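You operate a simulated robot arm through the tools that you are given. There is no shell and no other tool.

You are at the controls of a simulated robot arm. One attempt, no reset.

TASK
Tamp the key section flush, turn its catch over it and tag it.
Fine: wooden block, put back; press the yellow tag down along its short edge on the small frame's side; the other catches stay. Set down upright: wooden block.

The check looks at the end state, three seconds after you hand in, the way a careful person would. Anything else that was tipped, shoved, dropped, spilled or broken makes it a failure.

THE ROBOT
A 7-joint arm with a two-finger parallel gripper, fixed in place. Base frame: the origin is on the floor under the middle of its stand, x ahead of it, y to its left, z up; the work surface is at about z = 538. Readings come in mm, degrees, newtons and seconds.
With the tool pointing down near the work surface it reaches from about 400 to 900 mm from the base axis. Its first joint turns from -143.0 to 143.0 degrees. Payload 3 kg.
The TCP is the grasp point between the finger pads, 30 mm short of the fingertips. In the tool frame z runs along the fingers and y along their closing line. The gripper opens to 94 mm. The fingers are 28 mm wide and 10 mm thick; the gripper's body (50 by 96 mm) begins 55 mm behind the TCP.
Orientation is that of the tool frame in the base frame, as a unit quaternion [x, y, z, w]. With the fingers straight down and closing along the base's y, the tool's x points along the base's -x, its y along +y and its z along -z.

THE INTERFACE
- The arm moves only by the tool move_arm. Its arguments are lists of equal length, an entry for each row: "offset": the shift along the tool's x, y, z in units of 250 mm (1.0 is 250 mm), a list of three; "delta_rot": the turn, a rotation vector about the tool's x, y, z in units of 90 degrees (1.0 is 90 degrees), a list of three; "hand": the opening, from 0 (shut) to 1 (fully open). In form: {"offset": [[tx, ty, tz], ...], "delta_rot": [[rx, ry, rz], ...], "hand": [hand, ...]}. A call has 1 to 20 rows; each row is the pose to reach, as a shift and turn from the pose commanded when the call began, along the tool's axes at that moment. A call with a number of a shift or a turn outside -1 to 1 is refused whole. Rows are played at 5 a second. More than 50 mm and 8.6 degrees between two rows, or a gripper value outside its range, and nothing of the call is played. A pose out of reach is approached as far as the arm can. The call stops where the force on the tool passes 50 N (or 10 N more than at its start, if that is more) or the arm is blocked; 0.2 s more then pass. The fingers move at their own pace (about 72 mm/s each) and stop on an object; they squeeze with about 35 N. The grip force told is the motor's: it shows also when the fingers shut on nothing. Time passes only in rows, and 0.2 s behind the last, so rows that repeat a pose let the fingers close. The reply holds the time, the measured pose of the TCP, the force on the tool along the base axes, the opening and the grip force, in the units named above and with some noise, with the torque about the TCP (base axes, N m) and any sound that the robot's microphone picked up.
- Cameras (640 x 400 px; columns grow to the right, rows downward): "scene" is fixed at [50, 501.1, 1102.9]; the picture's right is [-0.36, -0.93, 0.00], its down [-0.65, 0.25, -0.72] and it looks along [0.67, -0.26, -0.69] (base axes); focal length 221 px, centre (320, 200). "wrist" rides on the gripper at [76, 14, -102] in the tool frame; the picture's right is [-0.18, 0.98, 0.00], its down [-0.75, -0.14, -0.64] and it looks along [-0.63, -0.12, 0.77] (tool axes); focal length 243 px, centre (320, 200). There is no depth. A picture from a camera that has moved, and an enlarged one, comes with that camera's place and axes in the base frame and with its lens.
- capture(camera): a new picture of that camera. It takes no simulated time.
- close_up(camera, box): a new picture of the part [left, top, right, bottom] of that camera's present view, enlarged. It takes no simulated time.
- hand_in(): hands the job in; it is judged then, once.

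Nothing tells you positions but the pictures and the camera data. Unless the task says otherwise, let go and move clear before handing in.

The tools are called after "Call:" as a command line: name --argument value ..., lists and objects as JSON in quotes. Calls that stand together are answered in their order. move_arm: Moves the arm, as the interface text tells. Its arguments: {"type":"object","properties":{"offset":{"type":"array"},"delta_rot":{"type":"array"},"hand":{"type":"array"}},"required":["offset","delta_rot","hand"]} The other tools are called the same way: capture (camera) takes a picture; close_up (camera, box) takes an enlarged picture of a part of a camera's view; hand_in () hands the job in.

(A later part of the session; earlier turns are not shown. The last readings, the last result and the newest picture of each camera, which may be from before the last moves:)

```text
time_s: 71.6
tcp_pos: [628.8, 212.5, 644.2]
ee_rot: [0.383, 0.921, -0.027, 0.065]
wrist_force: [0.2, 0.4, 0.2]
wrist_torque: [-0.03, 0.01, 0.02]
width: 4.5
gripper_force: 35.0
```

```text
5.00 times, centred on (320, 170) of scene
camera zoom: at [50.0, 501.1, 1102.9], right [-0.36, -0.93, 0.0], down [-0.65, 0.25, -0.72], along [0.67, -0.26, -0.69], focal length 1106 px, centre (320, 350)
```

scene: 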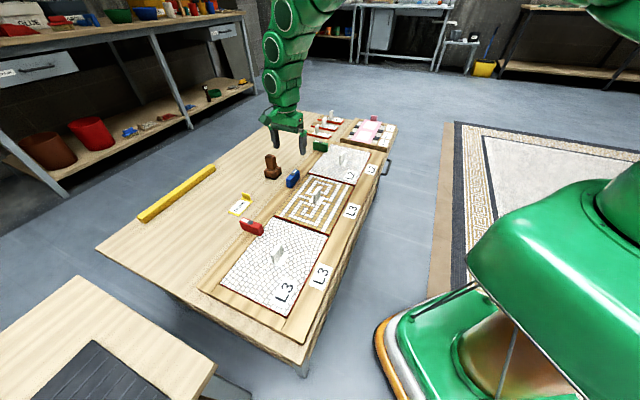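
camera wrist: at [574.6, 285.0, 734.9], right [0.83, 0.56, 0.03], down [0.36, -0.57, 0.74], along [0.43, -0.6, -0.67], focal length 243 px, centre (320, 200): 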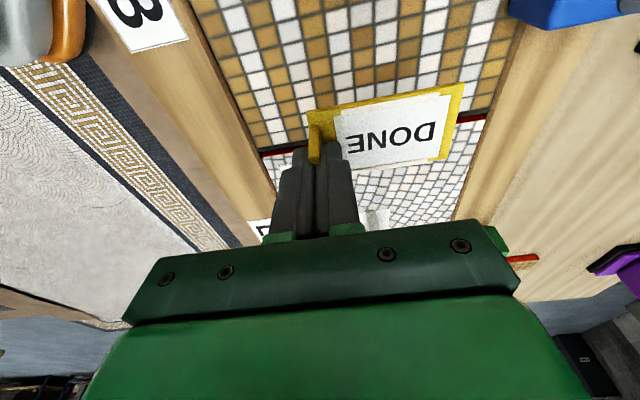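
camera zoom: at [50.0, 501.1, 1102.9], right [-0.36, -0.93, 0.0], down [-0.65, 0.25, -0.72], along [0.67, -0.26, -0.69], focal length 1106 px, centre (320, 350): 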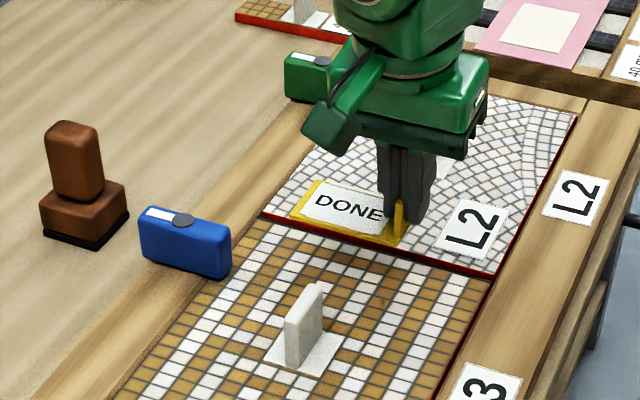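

I'll zoom in to measure the tag against the far edge before lowering.

Call:
close_up --camera "wrist" --box '[240, 60, 500, 200]'

Call:
close_up --camera "wrist" --box '[430, 70, 510, 130]'

Call:
close_up --camera "wrist" --box '[240, 100, 320, 160]'

```text
2.46 times, centred on (370, 130) of wrist
camera zoom: at [574.6, 285.0, 734.9], right [0.83, 0.56, 0.03], down [0.36, -0.57, 0.74], along [0.43, -0.6, -0.67], focal length 597 px, centre (197, 372)
```

zoom: 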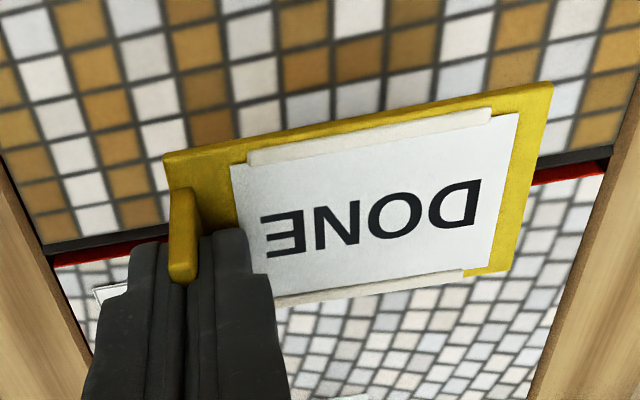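

```text
6.67 times, centred on (470, 100) of wrist
camera zoom: at [574.6, 285.0, 734.9], right [0.83, 0.56, 0.03], down [0.36, -0.57, 0.74], along [0.43, -0.6, -0.67], focal length 1618 px, centre (-680, 867)
```

zoom: 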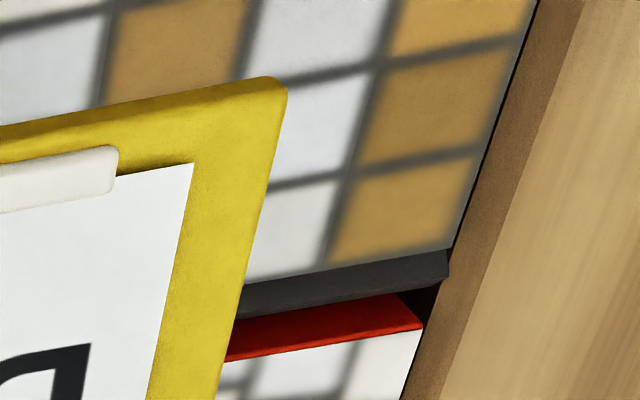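

```text
6.67 times, centred on (280, 130) of wrist
camera zoom: at [574.6, 285.0, 734.9], right [0.83, 0.56, 0.03], down [0.36, -0.57, 0.74], along [0.43, -0.6, -0.67], focal length 1618 px, centre (587, 667)
```

zoom: 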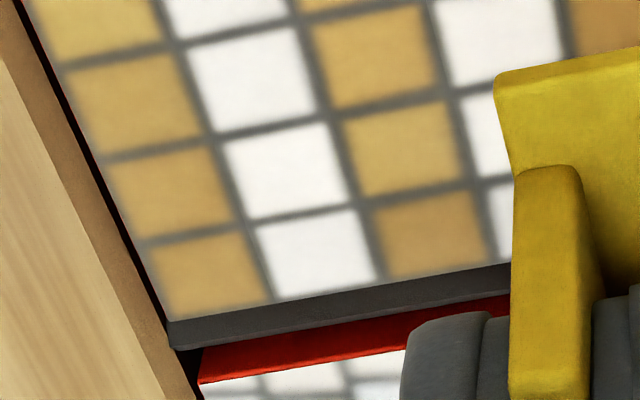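

The tag's outer long side would land about 4 mm inside the far edge, centred and parallel, which is right. I'll lower most of the way with a 1.5 mm shift inward.

Call:
move_arm --offset '[[0.0107, 0, 0.0617], [0.0213, 0, 0.1233], [0.032, 0, 0.185], [0.032, 0, 0.185]]' --delta_rot '[[0, 0, 0], [0, 0, 0], [0, 0, 0], [0, 0, 0]]' --hand '[0, 0, 0, 0]'

Call:
capture --camera "wrist"

Call:
close_up --camera "scene" --box '[290, 150, 370, 200]'

```text
time_s: 72.6
tcp_pos: [628.6, 213.4, 596.4]
ee_rot: [0.383, 0.921, -0.027, 0.064]
wrist_force: [-0.3, 0.1, 0.4]
wrist_torque: [-0.02, 0.02, 0.03]
width: 4.2
gripper_force: 34.9
```

```text
taken
camera wrist: at [573.7, 285.6, 688.0], right [0.83, 0.56, 0.03], down [0.36, -0.57, 0.74], along [0.43, -0.6, -0.67], focal length 243 px, centre (320, 200)
```

wrist: 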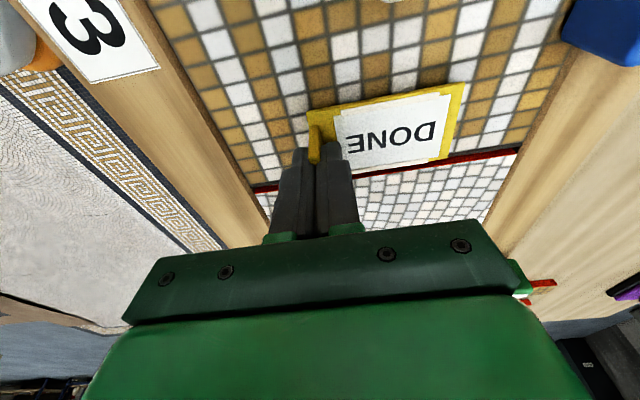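

```text
8.00 times, centred on (330, 175) of scene
camera zoom: at [50.0, 501.1, 1102.9], right [-0.36, -0.93, 0.0], down [-0.65, 0.25, -0.72], along [0.67, -0.26, -0.69], focal length 1770 px, centre (240, 400)
```

zoom: 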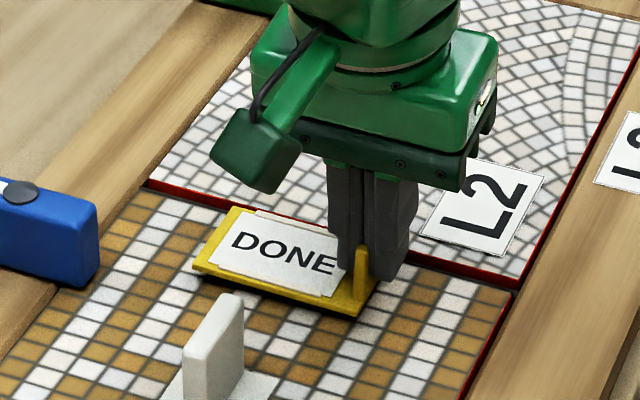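

It's very close. Slow steps now until the tag touches.

Call:
move_arm --offset '[[0.0011, 0, 0.0079], [0.0022, 0, 0.0158], [0.0028, 0, 0.0198], [0.0028, 0, 0.0198]]' --delta_rot '[[0, 0, 0], [0, 0, 0], [0, 0, 0], [0, 0, 0]]' --hand '[0, 0, 0, 0]'

```text
time_s: 73.6
tcp_pos: [627.8, 213.2, 591.2]
ee_rot: [0.383, 0.921, -0.027, 0.064]
wrist_force: [0.3, -0.1, 0.4]
wrist_torque: [0.02, 0.0, 0.02]
width: 4.1
gripper_force: 34.9
```

Call:
move_arm --offset '[[0.0006, 0, 0.004], [0.0011, 0, 0.0079], [0.0011, 0, 0.0079]]' --delta_rot '[[0, 0, 0], [0, 0, 0], [0, 0, 0]]' --hand '[0, 0, 0]'

Call:
close_up --camera "scene" --box '[300, 165, 350, 195]'

```text
time_s: 74.4
tcp_pos: [627.0, 214.2, 589.3]
ee_rot: [0.383, 0.921, -0.026, 0.064]
wrist_force: [-1.3, 0.2, -0.1]
wrist_torque: [0.0, 0.06, -0.02]
width: 4.1
gripper_force: 34.7
```

```text
12.80 times, centred on (325, 180) of scene
camera zoom: at [50.0, 501.1, 1102.9], right [-0.36, -0.93, 0.0], down [-0.65, 0.25, -0.72], along [0.67, -0.26, -0.69], focal length 2831 px, centre (256, 456)
```

zoom: 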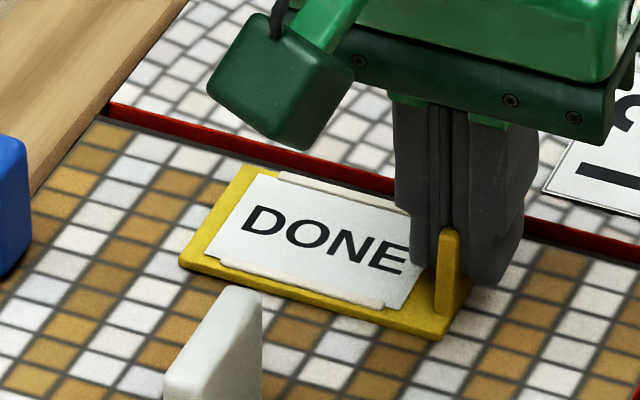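

Still no force. I'll continue 2 mm more.

Call:
move_arm --offset '[[0.0006, 0, 0.004], [0.0011, 0, 0.0079], [0.0011, 0, 0.0079]]' --delta_rot '[[0, 0, 0], [0, 0, 0], [0, 0, 0]]' --hand '[0, 0, 0]'

Call:
close_up --camera "scene" --box '[300, 165, 350, 195]'

```text
time_s: 75.2
tcp_pos: [627.7, 214.2, 588.7]
ee_rot: [0.383, 0.921, -0.026, 0.065]
wrist_force: [-3.1, -3.1, 36.2]
wrist_torque: [0.24, 0.44, 0.1]
width: 4.5
gripper_force: 34.8
```

```text
12.80 times, centred on (325, 180) of scene
camera zoom: at [50.0, 501.1, 1102.9], right [-0.36, -0.93, 0.0], down [-0.65, 0.25, -0.72], along [0.67, -0.26, -0.69], focal length 2831 px, centre (256, 456)
```

zoom: 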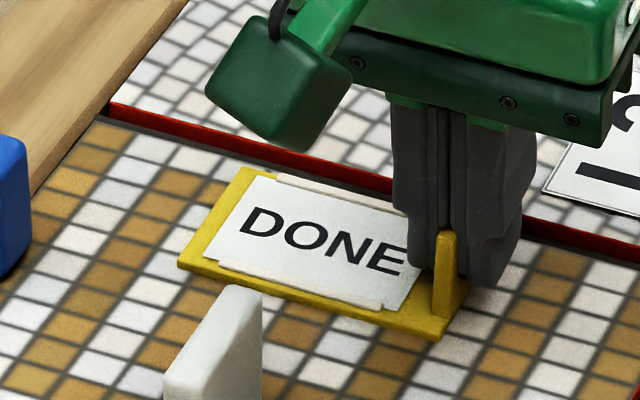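

Pressed down with about 36 N, the tag sits flat along the far edge. I'll ease the load, open the fingers a little, and rise straight off the tab.

Call:
move_arm --offset '[[0, 0, 0], [-0.0007, 0, -0.0048], [-0.0007, 0, -0.0048], [-0.0007, 0, -0.0048], [-0.0012, 0, -0.0087], [-0.0083, 0, -0.0594], [-0.0222, 0, -0.1584], [-0.0333, 0, -0.2376], [-0.0333, 0, -0.2376]]' --delta_rot '[[0, 0, 0], [0, 0, 0], [0, 0, 0], [0, 0, 0], [0, 0, 0], [0, 0, 0], [0, 0, 0], [0, 0, 0], [0, 0, 0]]' --hand '[0, 0, 0.22, 0.22, 0.22, 0.22, 0.22, 0.22, 0.22]'

Call:
capture --camera "wrist"

Call:
close_up --camera "scene" --box '[290, 155, 360, 200]'

```text
time_s: 77.2
tcp_pos: [628.0, 213.5, 647.9]
ee_rot: [0.382, 0.922, -0.027, 0.064]
wrist_force: [-0.4, 0.3, -0.6]
wrist_torque: [0.05, -0.02, 0.0]
width: 20.6
gripper_force: 0.1
```

```text
taken
camera wrist: at [573.9, 285.7, 739.0], right [0.83, 0.56, 0.03], down [0.36, -0.57, 0.74], along [0.43, -0.6, -0.67], focal length 243 px, centre (320, 200)
```

wrist: 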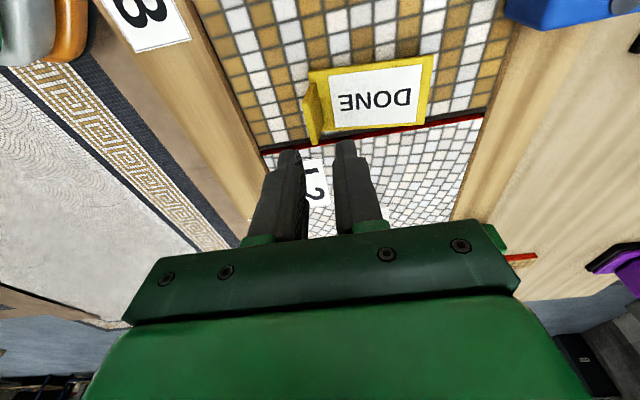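

```text
8.89 times, centred on (325, 178) of scene
camera zoom: at [50.0, 501.1, 1102.9], right [-0.36, -0.93, 0.0], down [-0.65, 0.25, -0.72], along [0.67, -0.26, -0.69], focal length 1966 px, centre (276, 400)
```

zoom: 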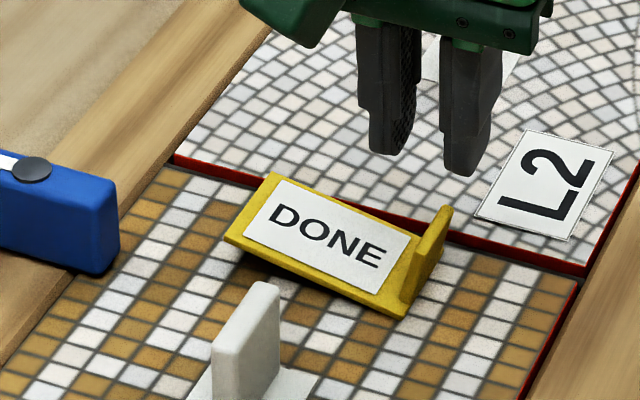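

The tag looks different now: it seems to be leaning and the white strips along its sides are gone. I'll look closely.

Call:
close_up --camera "scene" --box '[310, 170, 346, 194]'

Call:
close_up --camera "wrist" --box '[290, 40, 450, 160]'

Call:
close_up --camera "wrist" --box '[250, 90, 350, 165]'

```text
16.00 times, centred on (328, 182) of scene
camera zoom: at [50.0, 501.1, 1102.9], right [-0.36, -0.93, 0.0], down [-0.65, 0.25, -0.72], along [0.67, -0.26, -0.69], focal length 3539 px, centre (192, 488)
```

zoom: 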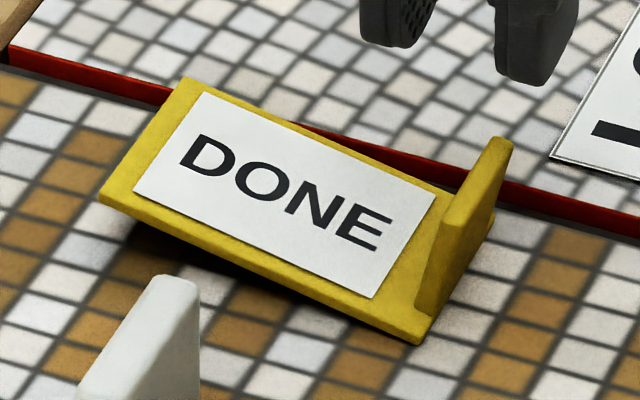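

```text
3.33 times, centred on (370, 100) of wrist
camera zoom: at [573.9, 285.7, 739.0], right [0.83, 0.56, 0.03], down [0.36, -0.57, 0.74], along [0.43, -0.6, -0.67], focal length 809 px, centre (153, 533)
```

zoom: 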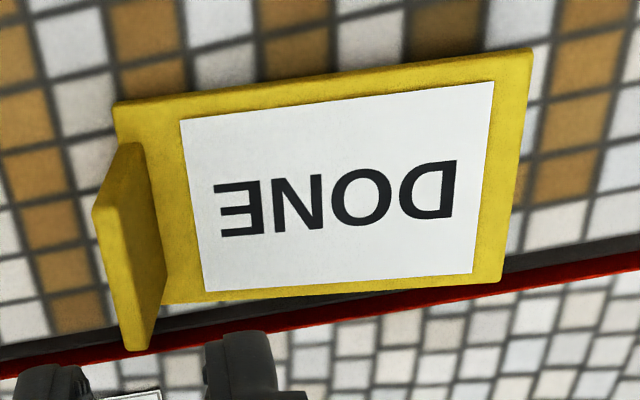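

```text
5.33 times, centred on (300, 128) of wrist
camera zoom: at [573.9, 285.7, 739.0], right [0.83, 0.56, 0.03], down [0.36, -0.57, 0.74], along [0.43, -0.6, -0.67], focal length 1294 px, centre (427, 587)
```

zoom: 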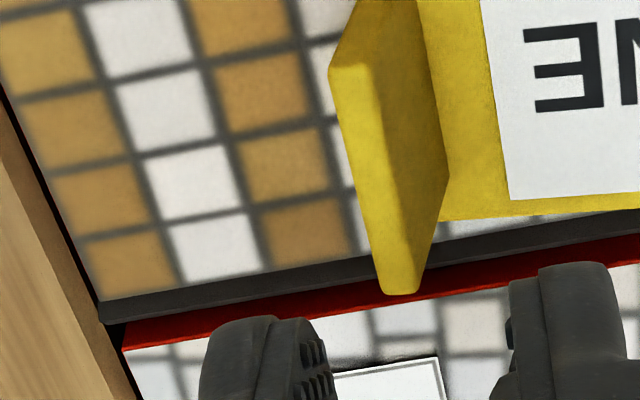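

The tag's far end (the "D" end) is raised roughly 15–20 mm while the tab end is down, so it isn't lying flat. I'll wait a moment and re-look to see whether it's stable or stuck like that.

Call:
move_arm --offset '[[0, 0, 0], [0, 0, 0], [0, 0, 0]]' --delta_rot '[[0, 0, 0], [0, 0, 0], [0, 0, 0]]' --hand '[0.22, 0.22, 0.22]'

Call:
close_up --camera "scene" --box '[310, 170, 346, 194]'

Call:
close_up --camera "wrist" --box '[290, 40, 450, 160]'

Call:
capture --camera "scene"

```text
time_s: 78.0
tcp_pos: [627.1, 213.2, 647.6]
ee_rot: [0.383, 0.921, -0.026, 0.063]
wrist_force: [-0.5, -0.3, 0.9]
wrist_torque: [-0.01, -0.01, 0.01]
width: 20.9
gripper_force: 0.0
```

```text
16.00 times, centred on (328, 182) of scene
camera zoom: at [50.0, 501.1, 1102.9], right [-0.36, -0.93, 0.0], down [-0.65, 0.25, -0.72], along [0.67, -0.26, -0.69], focal length 3539 px, centre (192, 488)
```

zoom: 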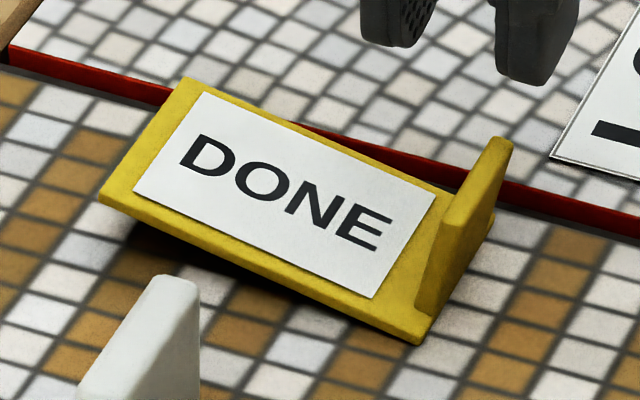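

```text
3.33 times, centred on (370, 100) of wrist
camera zoom: at [573.9, 285.6, 739.0], right [0.83, 0.56, 0.03], down [0.36, -0.57, 0.74], along [0.43, -0.6, -0.67], focal length 809 px, centre (153, 533)
```

zoom: 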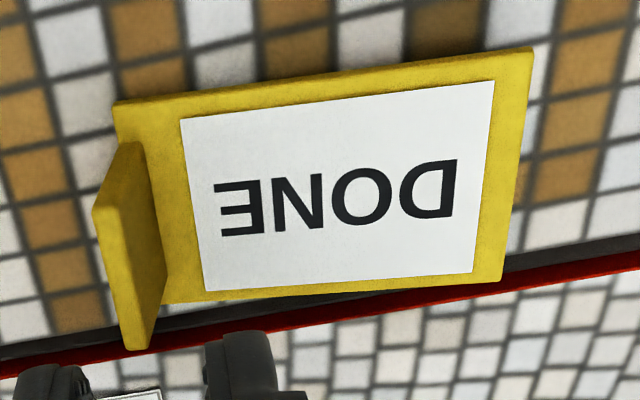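

```text
taken
```

scene: 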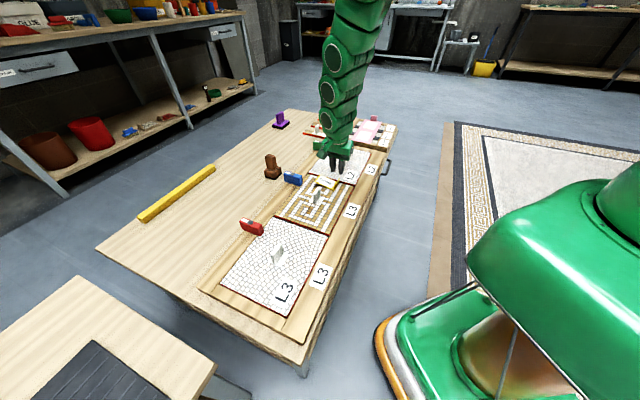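

It's stable, with the tab end stuck down and the other end up, so only the end I pressed has taken hold. I'll close the fingers and press the raised end down too, first moving over it with the tool vertical.

Call:
move_arm --offset '[[0, 0.0685, 0.0], [0, 0.137, 0.01], [0.001, 0.2055, 0.02], [0.001, 0.274, 0.034], [0.001, 0.274, 0.034]]' --delta_rot '[[0, 0.0222, 0], [0, 0.0445, 0], [0, 0.0667, 0], [0, 0.0889, 0], [0, 0.0889, 0]]' --hand '[0.1, 0, 0, 0, 0]'

Call:
capture --camera "wrist"

Call:
close_up --camera "scene" --box '[290, 150, 370, 200]'

```text
time_s: 79.2
tcp_pos: [677.5, 261.8, 639.0]
ee_rot: [0.383, 0.924, 0.001, -0.001]
wrist_force: [-0.6, 0.0, 0.4]
wrist_torque: [0.01, 0.01, 0.03]
width: 0.1
gripper_force: 33.0
```

```text
taken
camera wrist: at [632.9, 324.2, 742.4], right [0.83, 0.56, 0.0], down [0.43, -0.63, 0.64], along [0.36, -0.53, -0.77], focal length 243 px, centre (320, 200)
```

wrist: 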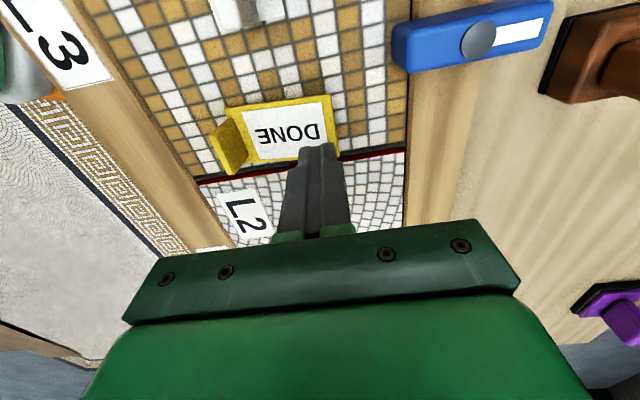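

```text
8.00 times, centred on (330, 175) of scene
camera zoom: at [50.0, 501.1, 1102.9], right [-0.36, -0.93, 0.0], down [-0.65, 0.25, -0.72], along [0.67, -0.26, -0.69], focal length 1770 px, centre (240, 400)
```

zoom: 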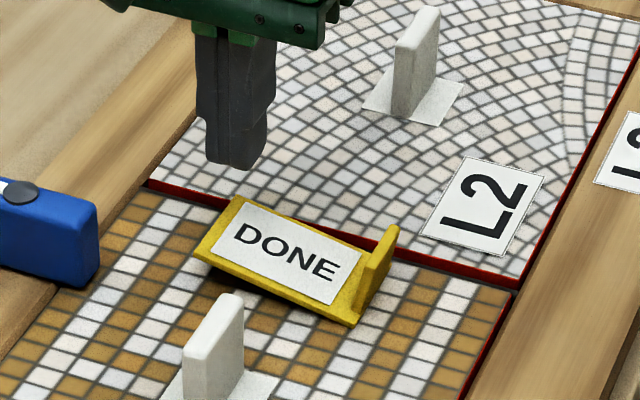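

Call:
close_up --camera "scene" --box '[312, 172, 344, 194]'

Call:
close_up --camera "wrist" --box '[190, 80, 350, 200]'

```text
16.00 times, centred on (328, 183) of scene
camera zoom: at [50.0, 501.1, 1102.9], right [-0.36, -0.93, 0.0], down [-0.65, 0.25, -0.72], along [0.67, -0.26, -0.69], focal length 3539 px, centre (192, 472)
```

zoom: 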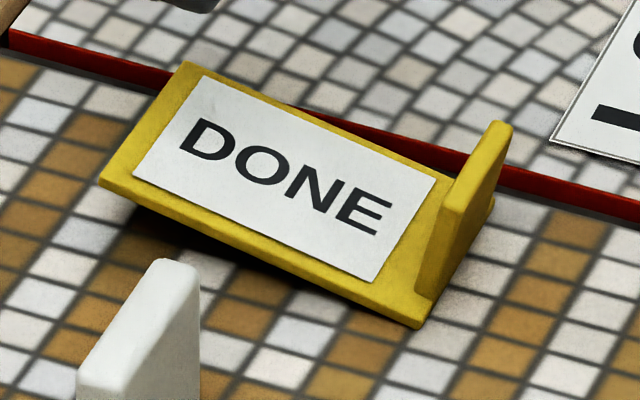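

```text
3.33 times, centred on (270, 140) of wrist
camera zoom: at [632.9, 324.2, 742.4], right [0.83, 0.56, 0.0], down [0.43, -0.63, 0.64], along [0.36, -0.53, -0.77], focal length 809 px, centre (487, 400)
```

zoom: 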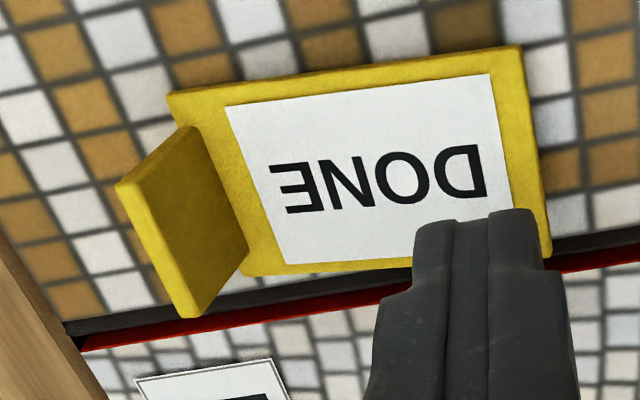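

The fingertips are right over the raised end. I'll lower toward it.

Call:
move_arm --offset '[[0, 0, 0.06], [0, 0, 0.11], [0, 0, 0.144], [0, 0, 0.144]]' --delta_rot '[[0, 0, 0], [0, 0, 0], [0, 0, 0], [0, 0, 0]]' --hand '[0, 0, 0, 0]'

Call:
close_up --camera "scene" --box '[300, 160, 360, 200]'

```text
time_s: 80.2
tcp_pos: [676.2, 261.7, 602.3]
ee_rot: [0.384, 0.923, 0.0, 0.0]
wrist_force: [-0.6, -1.0, 0.1]
wrist_torque: [0.0, -0.03, 0.02]
width: 0.0
gripper_force: 33.3
```

```text
10.00 times, centred on (330, 180) of scene
camera zoom: at [50.0, 501.1, 1102.9], right [-0.36, -0.93, 0.0], down [-0.65, 0.25, -0.72], along [0.67, -0.26, -0.69], focal length 2212 px, centre (220, 400)
```

zoom: 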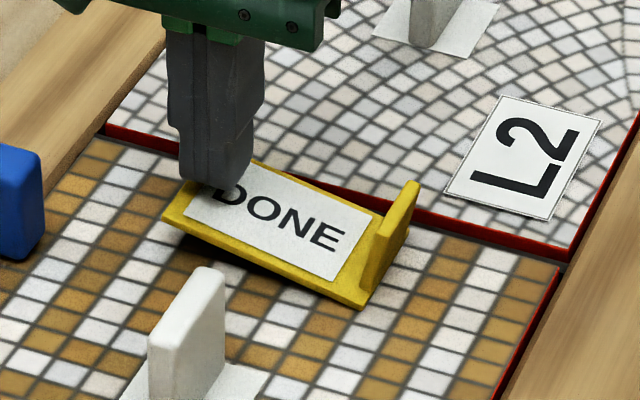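

Call:
move_arm --offset '[[0, 0, 0.01], [0, 0, 0.02], [0, 0, 0.03], [0, 0, 0.04], [0, 0, 0.04]]' --delta_rot '[[0, 0, 0], [0, 0, 0], [0, 0, 0], [0, 0, 0], [0, 0, 0]]' --hand '[0, 0, 0, 0, 0]'

Call:
close_up --camera "scene" --box '[300, 160, 360, 200]'

```text
time_s: 81.4
tcp_pos: [677.5, 262.8, 593.0]
ee_rot: [0.384, 0.923, 0.0, -0.002]
wrist_force: [0.6, -0.4, -0.5]
wrist_torque: [-0.02, 0.02, 0.0]
width: 0.1
gripper_force: 32.7
```

```text
10.00 times, centred on (330, 180) of scene
camera zoom: at [50.0, 501.1, 1102.9], right [-0.36, -0.93, 0.0], down [-0.65, 0.25, -0.72], along [0.67, -0.26, -0.69], focal length 2212 px, centre (220, 400)
```

zoom: 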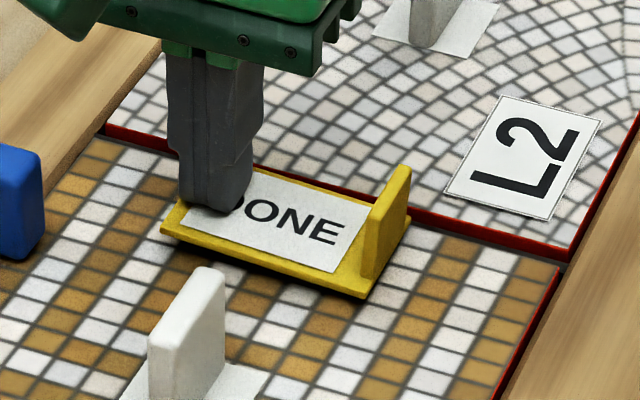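

The tag rocks down easily under almost no force. I'll continue pressing it flat.

Call:
move_arm --offset '[[0, 0, 0.008], [0, 0, 0.016], [0, 0, 0.024], [0, 0, 0.024]]' --delta_rot '[[0, 0, 0], [0, 0, 0], [0, 0, 0], [0, 0, 0]]' --hand '[0, 0, 0, 0]'

Call:
close_up --camera "scene" --box '[300, 160, 360, 200]'

Call:
capture --camera "wrist"

```text
time_s: 82.4
tcp_pos: [677.1, 262.4, 586.5]
ee_rot: [0.383, 0.924, 0.0, -0.001]
wrist_force: [-0.3, -0.6, 0.7]
wrist_torque: [0.01, -0.01, 0.0]
width: 0.0
gripper_force: 32.8
```

```text
10.00 times, centred on (330, 180) of scene
camera zoom: at [50.0, 501.1, 1102.9], right [-0.36, -0.93, 0.0], down [-0.65, 0.25, -0.72], along [0.67, -0.26, -0.69], focal length 2212 px, centre (220, 400)
```

zoom: 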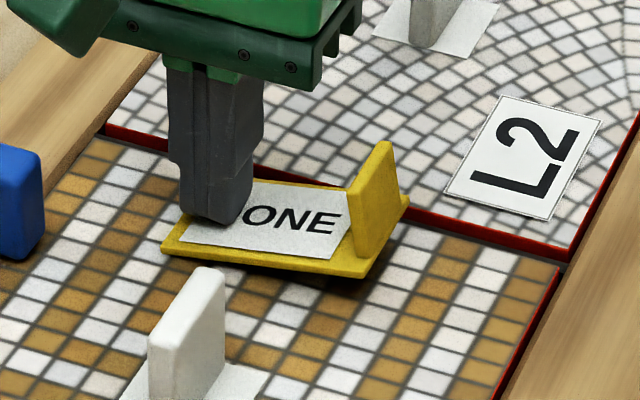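

```text
taken
camera wrist: at [632.6, 324.2, 689.9], right [0.83, 0.56, 0.0], down [0.43, -0.63, 0.64], along [0.36, -0.53, -0.77], focal length 243 px, centre (320, 200)
```

wrist: 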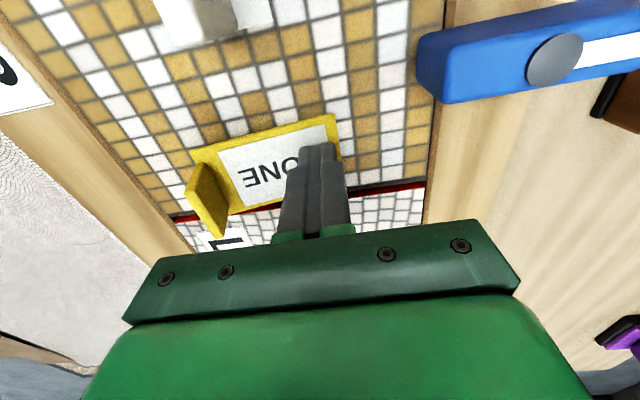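

The tag see-saws: with this end down, the tab end lifts. Something is making it rock about its middle, so I'll back off and look from a lower angle before doing anything else.

Call:
move_arm --offset '[[0, 0, -0.02], [0, 0, -0.08], [0, 0, -0.2], [0, 0, -0.32], [0, 0, -0.32]]' --delta_rot '[[0, 0, 0], [0, 0, 0], [0, 0, 0], [0, 0, 0], [0, 0, 0]]' --hand '[0, 0, 0, 0, 0]'

Call:
close_up --camera "scene" --box '[306, 166, 350, 196]'

Call:
close_up --camera "wrist" --box '[190, 60, 350, 180]'

```text
time_s: 83.6
tcp_pos: [675.6, 260.1, 667.1]
ee_rot: [0.384, 0.923, 0.0, -0.001]
wrist_force: [-0.5, 0.4, 0.2]
wrist_torque: [-0.04, 0.02, -0.01]
width: 0.0
gripper_force: 33.2
```

```text
13.33 times, centred on (328, 181) of scene
camera zoom: at [50.0, 501.1, 1102.9], right [-0.36, -0.93, 0.0], down [-0.65, 0.25, -0.72], along [0.67, -0.26, -0.69], focal length 2949 px, centre (213, 453)
```

zoom: 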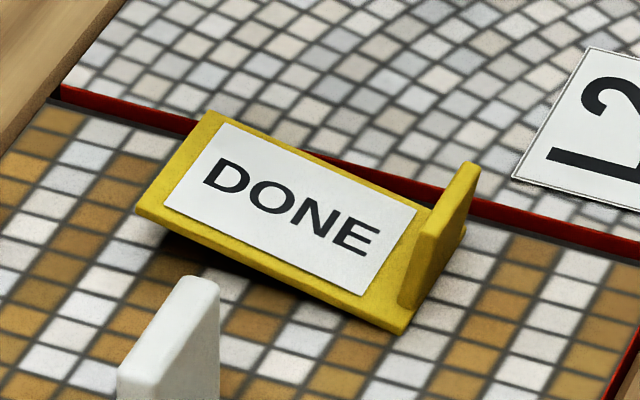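

```text
3.33 times, centred on (270, 120) of wrist
camera zoom: at [632.6, 323.6, 769.8], right [0.83, 0.56, 0.0], down [0.43, -0.63, 0.64], along [0.36, -0.53, -0.77], focal length 809 px, centre (487, 467)
```

zoom: 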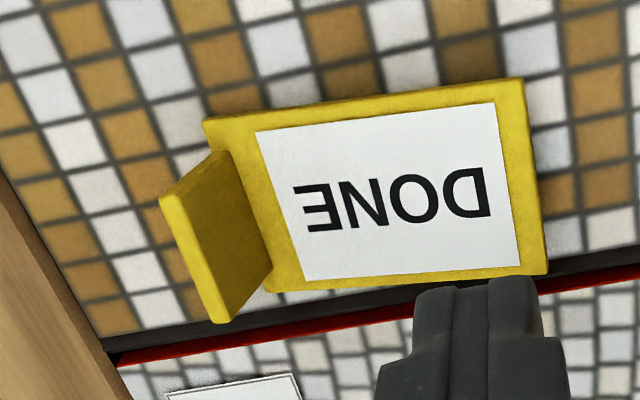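

It drops back the same way. I'll take a low look from the near side to see what's under the raised end.

Call:
move_arm --offset '[[0.0405, 0.0147, 0.0378], [0.081, 0.0293, 0.0757], [0.1215, 0.044, 0.1135], [0.162, 0.0587, 0.1513], [0.2025, 0.0733, 0.1892], [0.243, 0.088, 0.227], [0.243, 0.088, 0.227]]' --delta_rot '[[0, -0.074, 0], [0, -0.148, 0], [0, -0.222, 0], [0, -0.296, 0], [0, -0.37, 0], [0, -0.444, 0], [0, -0.444, 0]]' --hand '[0, 0, 0, 0, 0, 0, 0]'

Call:
capture --camera "wrist"

```text
time_s: 85.2
tcp_pos: [649.9, 319.8, 611.4]
ee_rot: [0.362, 0.867, -0.132, 0.315]
wrist_force: [0.0, -0.1, -0.4]
wrist_torque: [-0.02, 0.0, 0.0]
width: 0.0
gripper_force: 32.8
```

```text
taken
camera wrist: at [571.1, 417.0, 640.5], right [0.8, 0.59, 0.12], down [0.02, -0.22, 0.98], along [0.6, -0.78, -0.18], focal length 243 px, centre (320, 200)
```

wrist: 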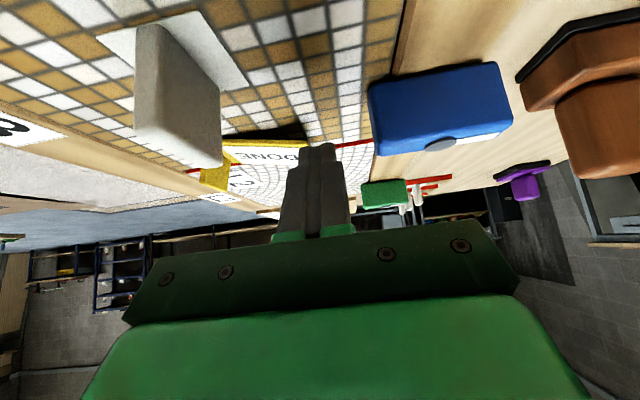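

Call:
close_up --camera "wrist" --box '[180, 110, 320, 200]'

Call:
close_up --camera "wrist" --box '[215, 115, 315, 175]'

```text
4.44 times, centred on (250, 155) of wrist
camera zoom: at [571.1, 417.0, 640.5], right [0.8, 0.59, 0.12], down [0.02, -0.22, 0.98], along [0.6, -0.78, -0.18], focal length 1078 px, centre (631, 400)
```

zoom: 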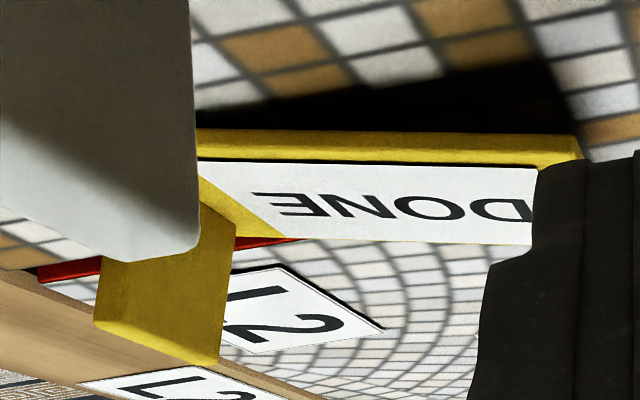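

```text
6.40 times, centred on (265, 145) of wrist
camera zoom: at [571.1, 417.0, 640.5], right [0.8, 0.59, 0.12], down [0.02, -0.22, 0.98], along [0.6, -0.78, -0.18], focal length 1553 px, centre (672, 552)
```

zoom: 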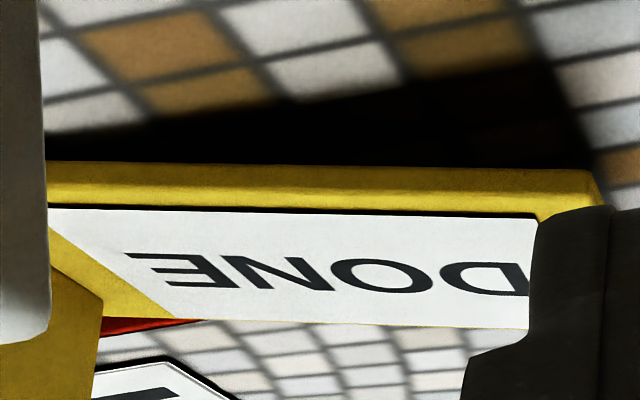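

The underside gap is just dark shadow, so I can't see a cause from here. I'll regrasp the tab, lift the tag slightly and see what's beneath, so I'm moving back above the tab with the tool vertical.

Call:
move_arm --offset '[[-0.064, 0, -0.077], [-0.153, -0.075, -0.107], [-0.212, -0.15, -0.102], [-0.249, -0.225, -0.071], [-0.286, -0.3, -0.04], [-0.323, -0.374, -0.008], [-0.323, -0.374, -0.008]]' --delta_rot '[[0, 0.06, 0], [0, 0.13, 0], [0, 0.2, 0], [0, 0.28, 0], [0, 0.36, 0], [0, 0.444, 0], [0, 0.444, 0]]' --hand '[0, 0.2, 0.5, 0.5, 0.5, 0.5, 0.5]'

Call:
capture --camera "wrist"

Call:
close_up --camera "scene" --box '[300, 150, 370, 200]'

```text
time_s: 86.8
tcp_pos: [626.4, 210.5, 664.5]
ee_rot: [0.384, 0.924, 0.0, -0.001]
wrist_force: [-0.6, 0.2, 0.2]
wrist_torque: [0.0, -0.01, -0.01]
width: 47.0
gripper_force: 0.0
```

```text
taken
camera wrist: at [582.2, 273.6, 767.1], right [0.83, 0.56, 0.0], down [0.43, -0.64, 0.64], along [0.36, -0.53, -0.77], focal length 243 px, centre (320, 200)
```

wrist: 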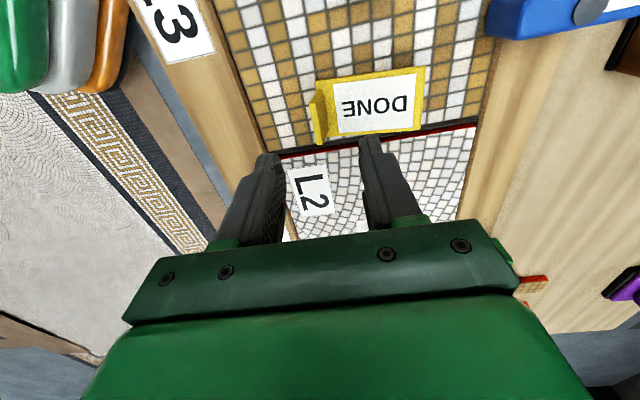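

```text
8.00 times, centred on (335, 175) of scene
camera zoom: at [50.0, 501.1, 1102.9], right [-0.36, -0.93, 0.0], down [-0.65, 0.25, -0.72], along [0.67, -0.26, -0.69], focal length 1770 px, centre (200, 400)
```

zoom: 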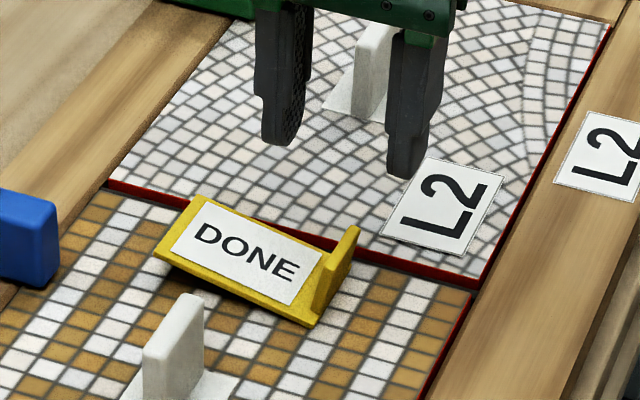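

Call:
move_arm --offset '[[0, 0, 0.1], [0, 0, 0.2], [0, 0, 0.27], [0, 0, 0.292], [0, 0, 0.292]]' --delta_rot '[[0, 0, 0], [0, 0, 0], [0, 0, 0], [0, 0, 0], [0, 0, 0]]' --hand '[0.5, 0.5, 0.5, 0.5, 0.5]'

Call:
close_up --camera "wrist" --box '[220, 80, 460, 240]'

Call:
close_up --camera "scene" --box '[306, 160, 362, 200]'

```text
time_s: 88.0
tcp_pos: [625.1, 211.4, 589.7]
ee_rot: [0.383, 0.924, 0.001, 0.0]
wrist_force: [0.6, 0.2, 0.6]
wrist_torque: [-0.06, -0.02, -0.02]
width: 47.1
gripper_force: 0.1
```

```text
2.50 times, centred on (340, 160) of wrist
camera zoom: at [581.6, 273.3, 693.7], right [0.83, 0.56, 0.0], down [0.43, -0.63, 0.64], along [0.36, -0.53, -0.77], focal length 606 px, centre (270, 300)
```

zoom: 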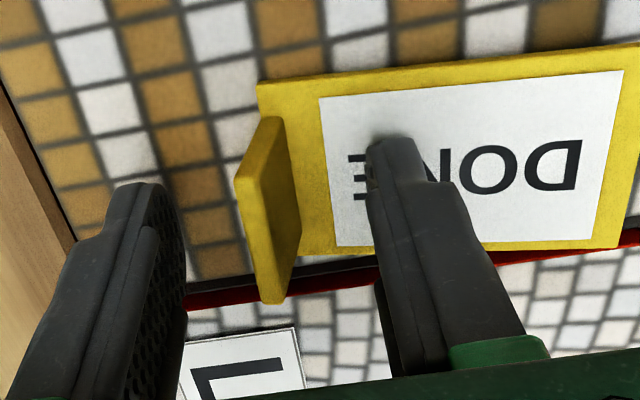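

```text
10.00 times, centred on (334, 180) of scene
camera zoom: at [50.0, 501.1, 1102.9], right [-0.36, -0.93, 0.0], down [-0.65, 0.25, -0.72], along [0.67, -0.26, -0.69], focal length 2212 px, centre (180, 400)
```

zoom: 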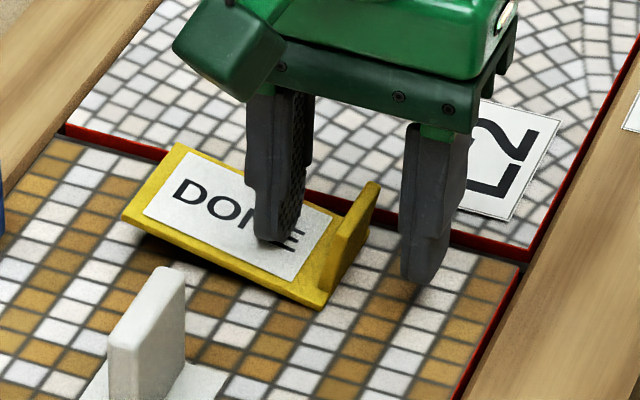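

The tab is between the fingers. I'll close on it.

Call:
move_arm --offset '[[0, 0, 0], [0, 0, 0], [0, 0, 0], [0, 0, 0], [0, 0, 0]]' --delta_rot '[[0, 0, 0], [0, 0, 0], [0, 0, 0], [0, 0, 0], [0, 0, 0]]' --hand '[0.3, 0.15, 0, 0, 0]'

Call:
close_up --camera "scene" --box '[306, 160, 362, 200]'

Call:
close_up --camera "wrist" --box '[220, 80, 460, 240]'

```text
time_s: 89.2
tcp_pos: [626.1, 210.9, 591.5]
ee_rot: [0.384, 0.923, 0.001, 0.0]
wrist_force: [5.1, 2.5, 16.9]
wrist_torque: [0.65, -0.66, -0.03]
width: 4.6
gripper_force: 34.7
```

```text
10.00 times, centred on (334, 180) of scene
camera zoom: at [50.0, 501.1, 1102.9], right [-0.36, -0.93, 0.0], down [-0.65, 0.25, -0.72], along [0.67, -0.26, -0.69], focal length 2212 px, centre (180, 400)
```

zoom: 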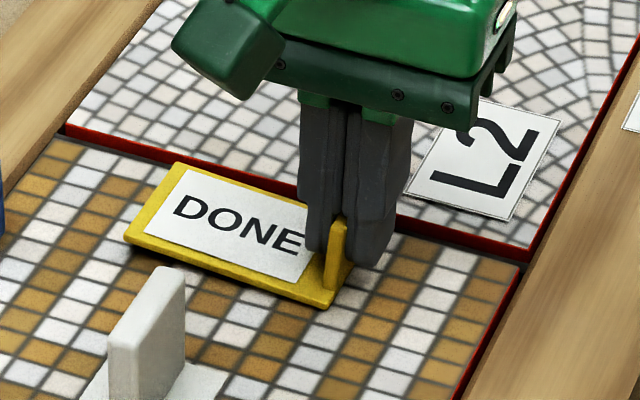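

```text
2.50 times, centred on (340, 160) of wrist
camera zoom: at [581.9, 273.5, 694.2], right [0.83, 0.56, 0.0], down [0.43, -0.63, 0.64], along [0.36, -0.53, -0.77], focal length 606 px, centre (270, 300)
```

zoom: 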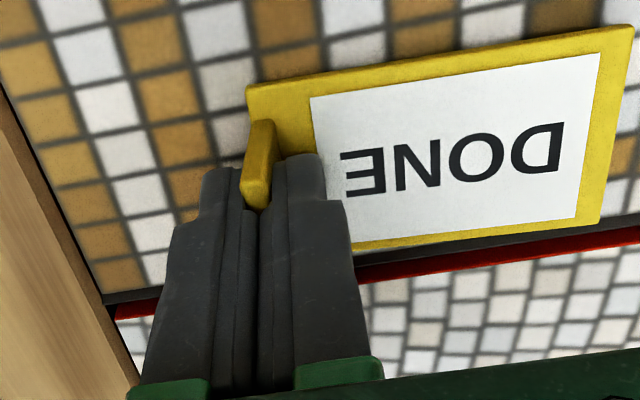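

The tag is gripped and levelled. I'll lift it just 10 mm and check whether it comes freely.

Call:
move_arm --offset '[[0, 0, -0.012], [0, 0, -0.024], [0, 0, -0.04], [0, 0, -0.04]]' --delta_rot '[[0, 0, 0], [0, 0, 0], [0, 0, 0], [0, 0, 0]]' --hand '[0, 0, 0, 0]'

Call:
close_up --camera "scene" --box '[306, 160, 362, 200]'

Call:
close_up --camera "wrist" --box '[220, 80, 460, 240]'

```text
time_s: 90.2
tcp_pos: [625.5, 210.5, 600.4]
ee_rot: [0.385, 0.923, -0.001, -0.002]
wrist_force: [-0.5, -0.2, 0.8]
wrist_torque: [-0.01, -0.01, -0.05]
width: 4.2
gripper_force: 34.6
```

```text
10.00 times, centred on (334, 180) of scene
camera zoom: at [50.0, 501.1, 1102.9], right [-0.36, -0.93, 0.0], down [-0.65, 0.25, -0.72], along [0.67, -0.26, -0.69], focal length 2212 px, centre (180, 400)
```

zoom: 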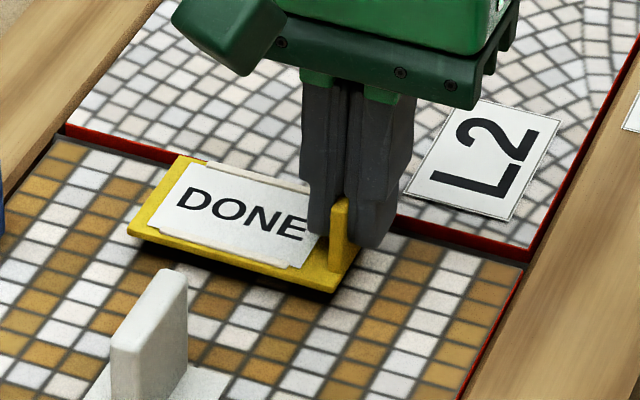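

```text
2.50 times, centred on (340, 160) of wrist
camera zoom: at [581.4, 273.6, 703.8], right [0.83, 0.56, 0.0], down [0.43, -0.63, 0.64], along [0.36, -0.53, -0.77], focal length 606 px, centre (270, 300)
```

zoom: 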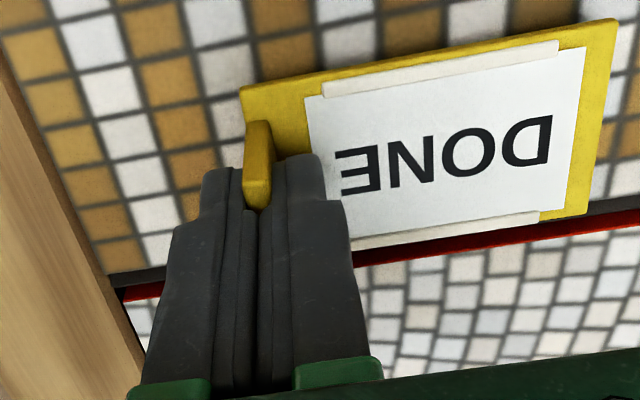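

Very telling: once lifted, the white strips reappeared, so those are the adhesive strips and they're hidden while the tag is stuck. It had stuck in a tilted pose. Now it's level in the grip again, so I'll set it down squarely and press, watching the strips.

Call:
move_arm --offset '[[0, 0, 0.012], [0, 0, 0.02], [0, 0, 0.026], [0, 0, 0.026]]' --delta_rot '[[0, 0, 0], [0, 0, 0], [0, 0, 0], [0, 0, 0]]' --hand '[0, 0, 0, 0]'

Call:
close_up --camera "scene" --box '[306, 165, 350, 195]'

```text
time_s: 91.2
tcp_pos: [626.2, 210.7, 594.5]
ee_rot: [0.383, 0.924, 0.0, -0.001]
wrist_force: [-0.1, -0.4, -0.9]
wrist_torque: [0.01, 0.01, -0.01]
width: 4.2
gripper_force: 34.7
```

```text
13.33 times, centred on (328, 180) of scene
camera zoom: at [50.0, 501.1, 1102.9], right [-0.36, -0.93, 0.0], down [-0.65, 0.25, -0.72], along [0.67, -0.26, -0.69], focal length 2949 px, centre (213, 467)
```

zoom: 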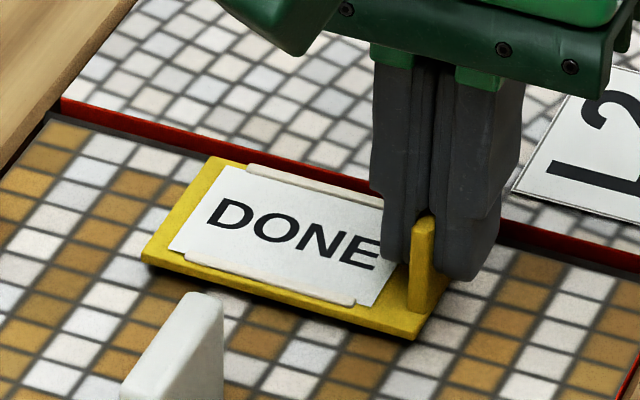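

The tag is level with strips visible, just above the surface. I'll lower in small steps, checking the strips at each force level.

Call:
move_arm --offset '[[0, 0, 0.004], [0, 0, 0.008], [0, 0, 0.01], [0, 0, 0.01]]' --delta_rot '[[0, 0, 0], [0, 0, 0], [0, 0, 0], [0, 0, 0]]' --hand '[0, 0, 0, 0]'

Call:
close_up --camera "scene" --box '[306, 165, 350, 195]'

```text
time_s: 92.2
tcp_pos: [626.6, 211.2, 591.0]
ee_rot: [0.383, 0.924, 0.0, -0.001]
wrist_force: [-0.2, 0.0, -0.1]
wrist_torque: [-0.01, -0.01, 0.04]
width: 4.4
gripper_force: 35.3
```

```text
13.33 times, centred on (328, 180) of scene
camera zoom: at [50.0, 501.1, 1102.9], right [-0.36, -0.93, 0.0], down [-0.65, 0.25, -0.72], along [0.67, -0.26, -0.69], focal length 2949 px, centre (213, 467)
```

zoom: 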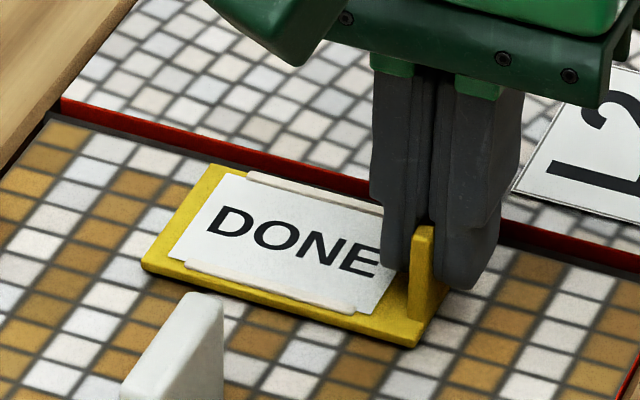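

Call:
move_arm --offset '[[0, 0, 0.004], [0, 0, 0.006], [0, 0, 0.006]]' --delta_rot '[[0, 0, 0], [0, 0, 0], [0, 0, 0]]' --hand '[0, 0, 0]'

Call:
close_up --camera "scene" --box '[306, 165, 350, 195]'

```text
time_s: 93.0
tcp_pos: [625.0, 211.0, 590.7]
ee_rot: [0.384, 0.924, 0.001, -0.001]
wrist_force: [-0.6, 0.5, 0.2]
wrist_torque: [-0.01, -0.01, -0.02]
width: 4.4
gripper_force: 34.9
```

```text
13.33 times, centred on (328, 180) of scene
camera zoom: at [50.0, 501.1, 1102.9], right [-0.36, -0.93, 0.0], down [-0.65, 0.25, -0.72], along [0.67, -0.26, -0.69], focal length 2949 px, centre (213, 467)
```

zoom: 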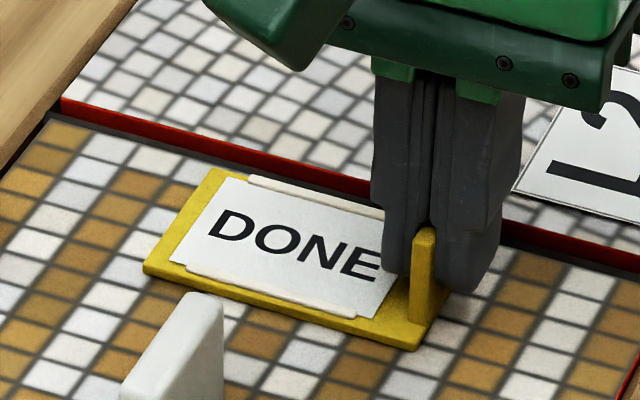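

Call:
move_arm --offset '[[0, 0, 0.003], [0, 0, 0.005], [0, 0, 0.005]]' --delta_rot '[[0, 0, 0], [0, 0, 0], [0, 0, 0]]' --hand '[0, 0, 0]'

Call:
close_up --camera "scene" --box '[306, 165, 350, 195]'

```text
time_s: 93.8
tcp_pos: [625.4, 211.9, 589.2]
ee_rot: [0.383, 0.924, -0.001, 0.0]
wrist_force: [-1.1, -0.7, 11.3]
wrist_torque: [0.09, 0.03, 0.04]
width: 4.6
gripper_force: 35.1
```

```text
13.33 times, centred on (328, 180) of scene
camera zoom: at [50.0, 501.1, 1102.9], right [-0.36, -0.93, 0.0], down [-0.65, 0.25, -0.72], along [0.67, -0.26, -0.69], focal length 2949 px, centre (213, 467)
```

zoom: 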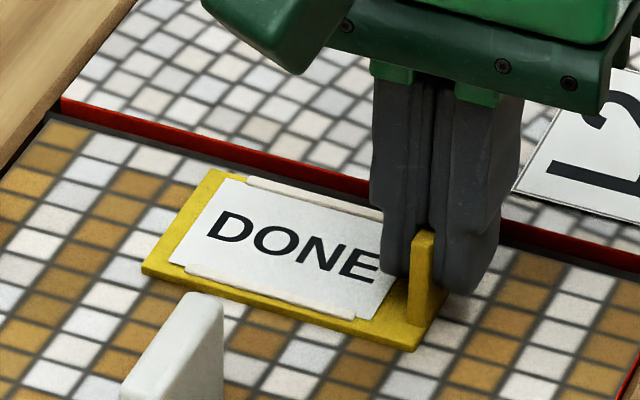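

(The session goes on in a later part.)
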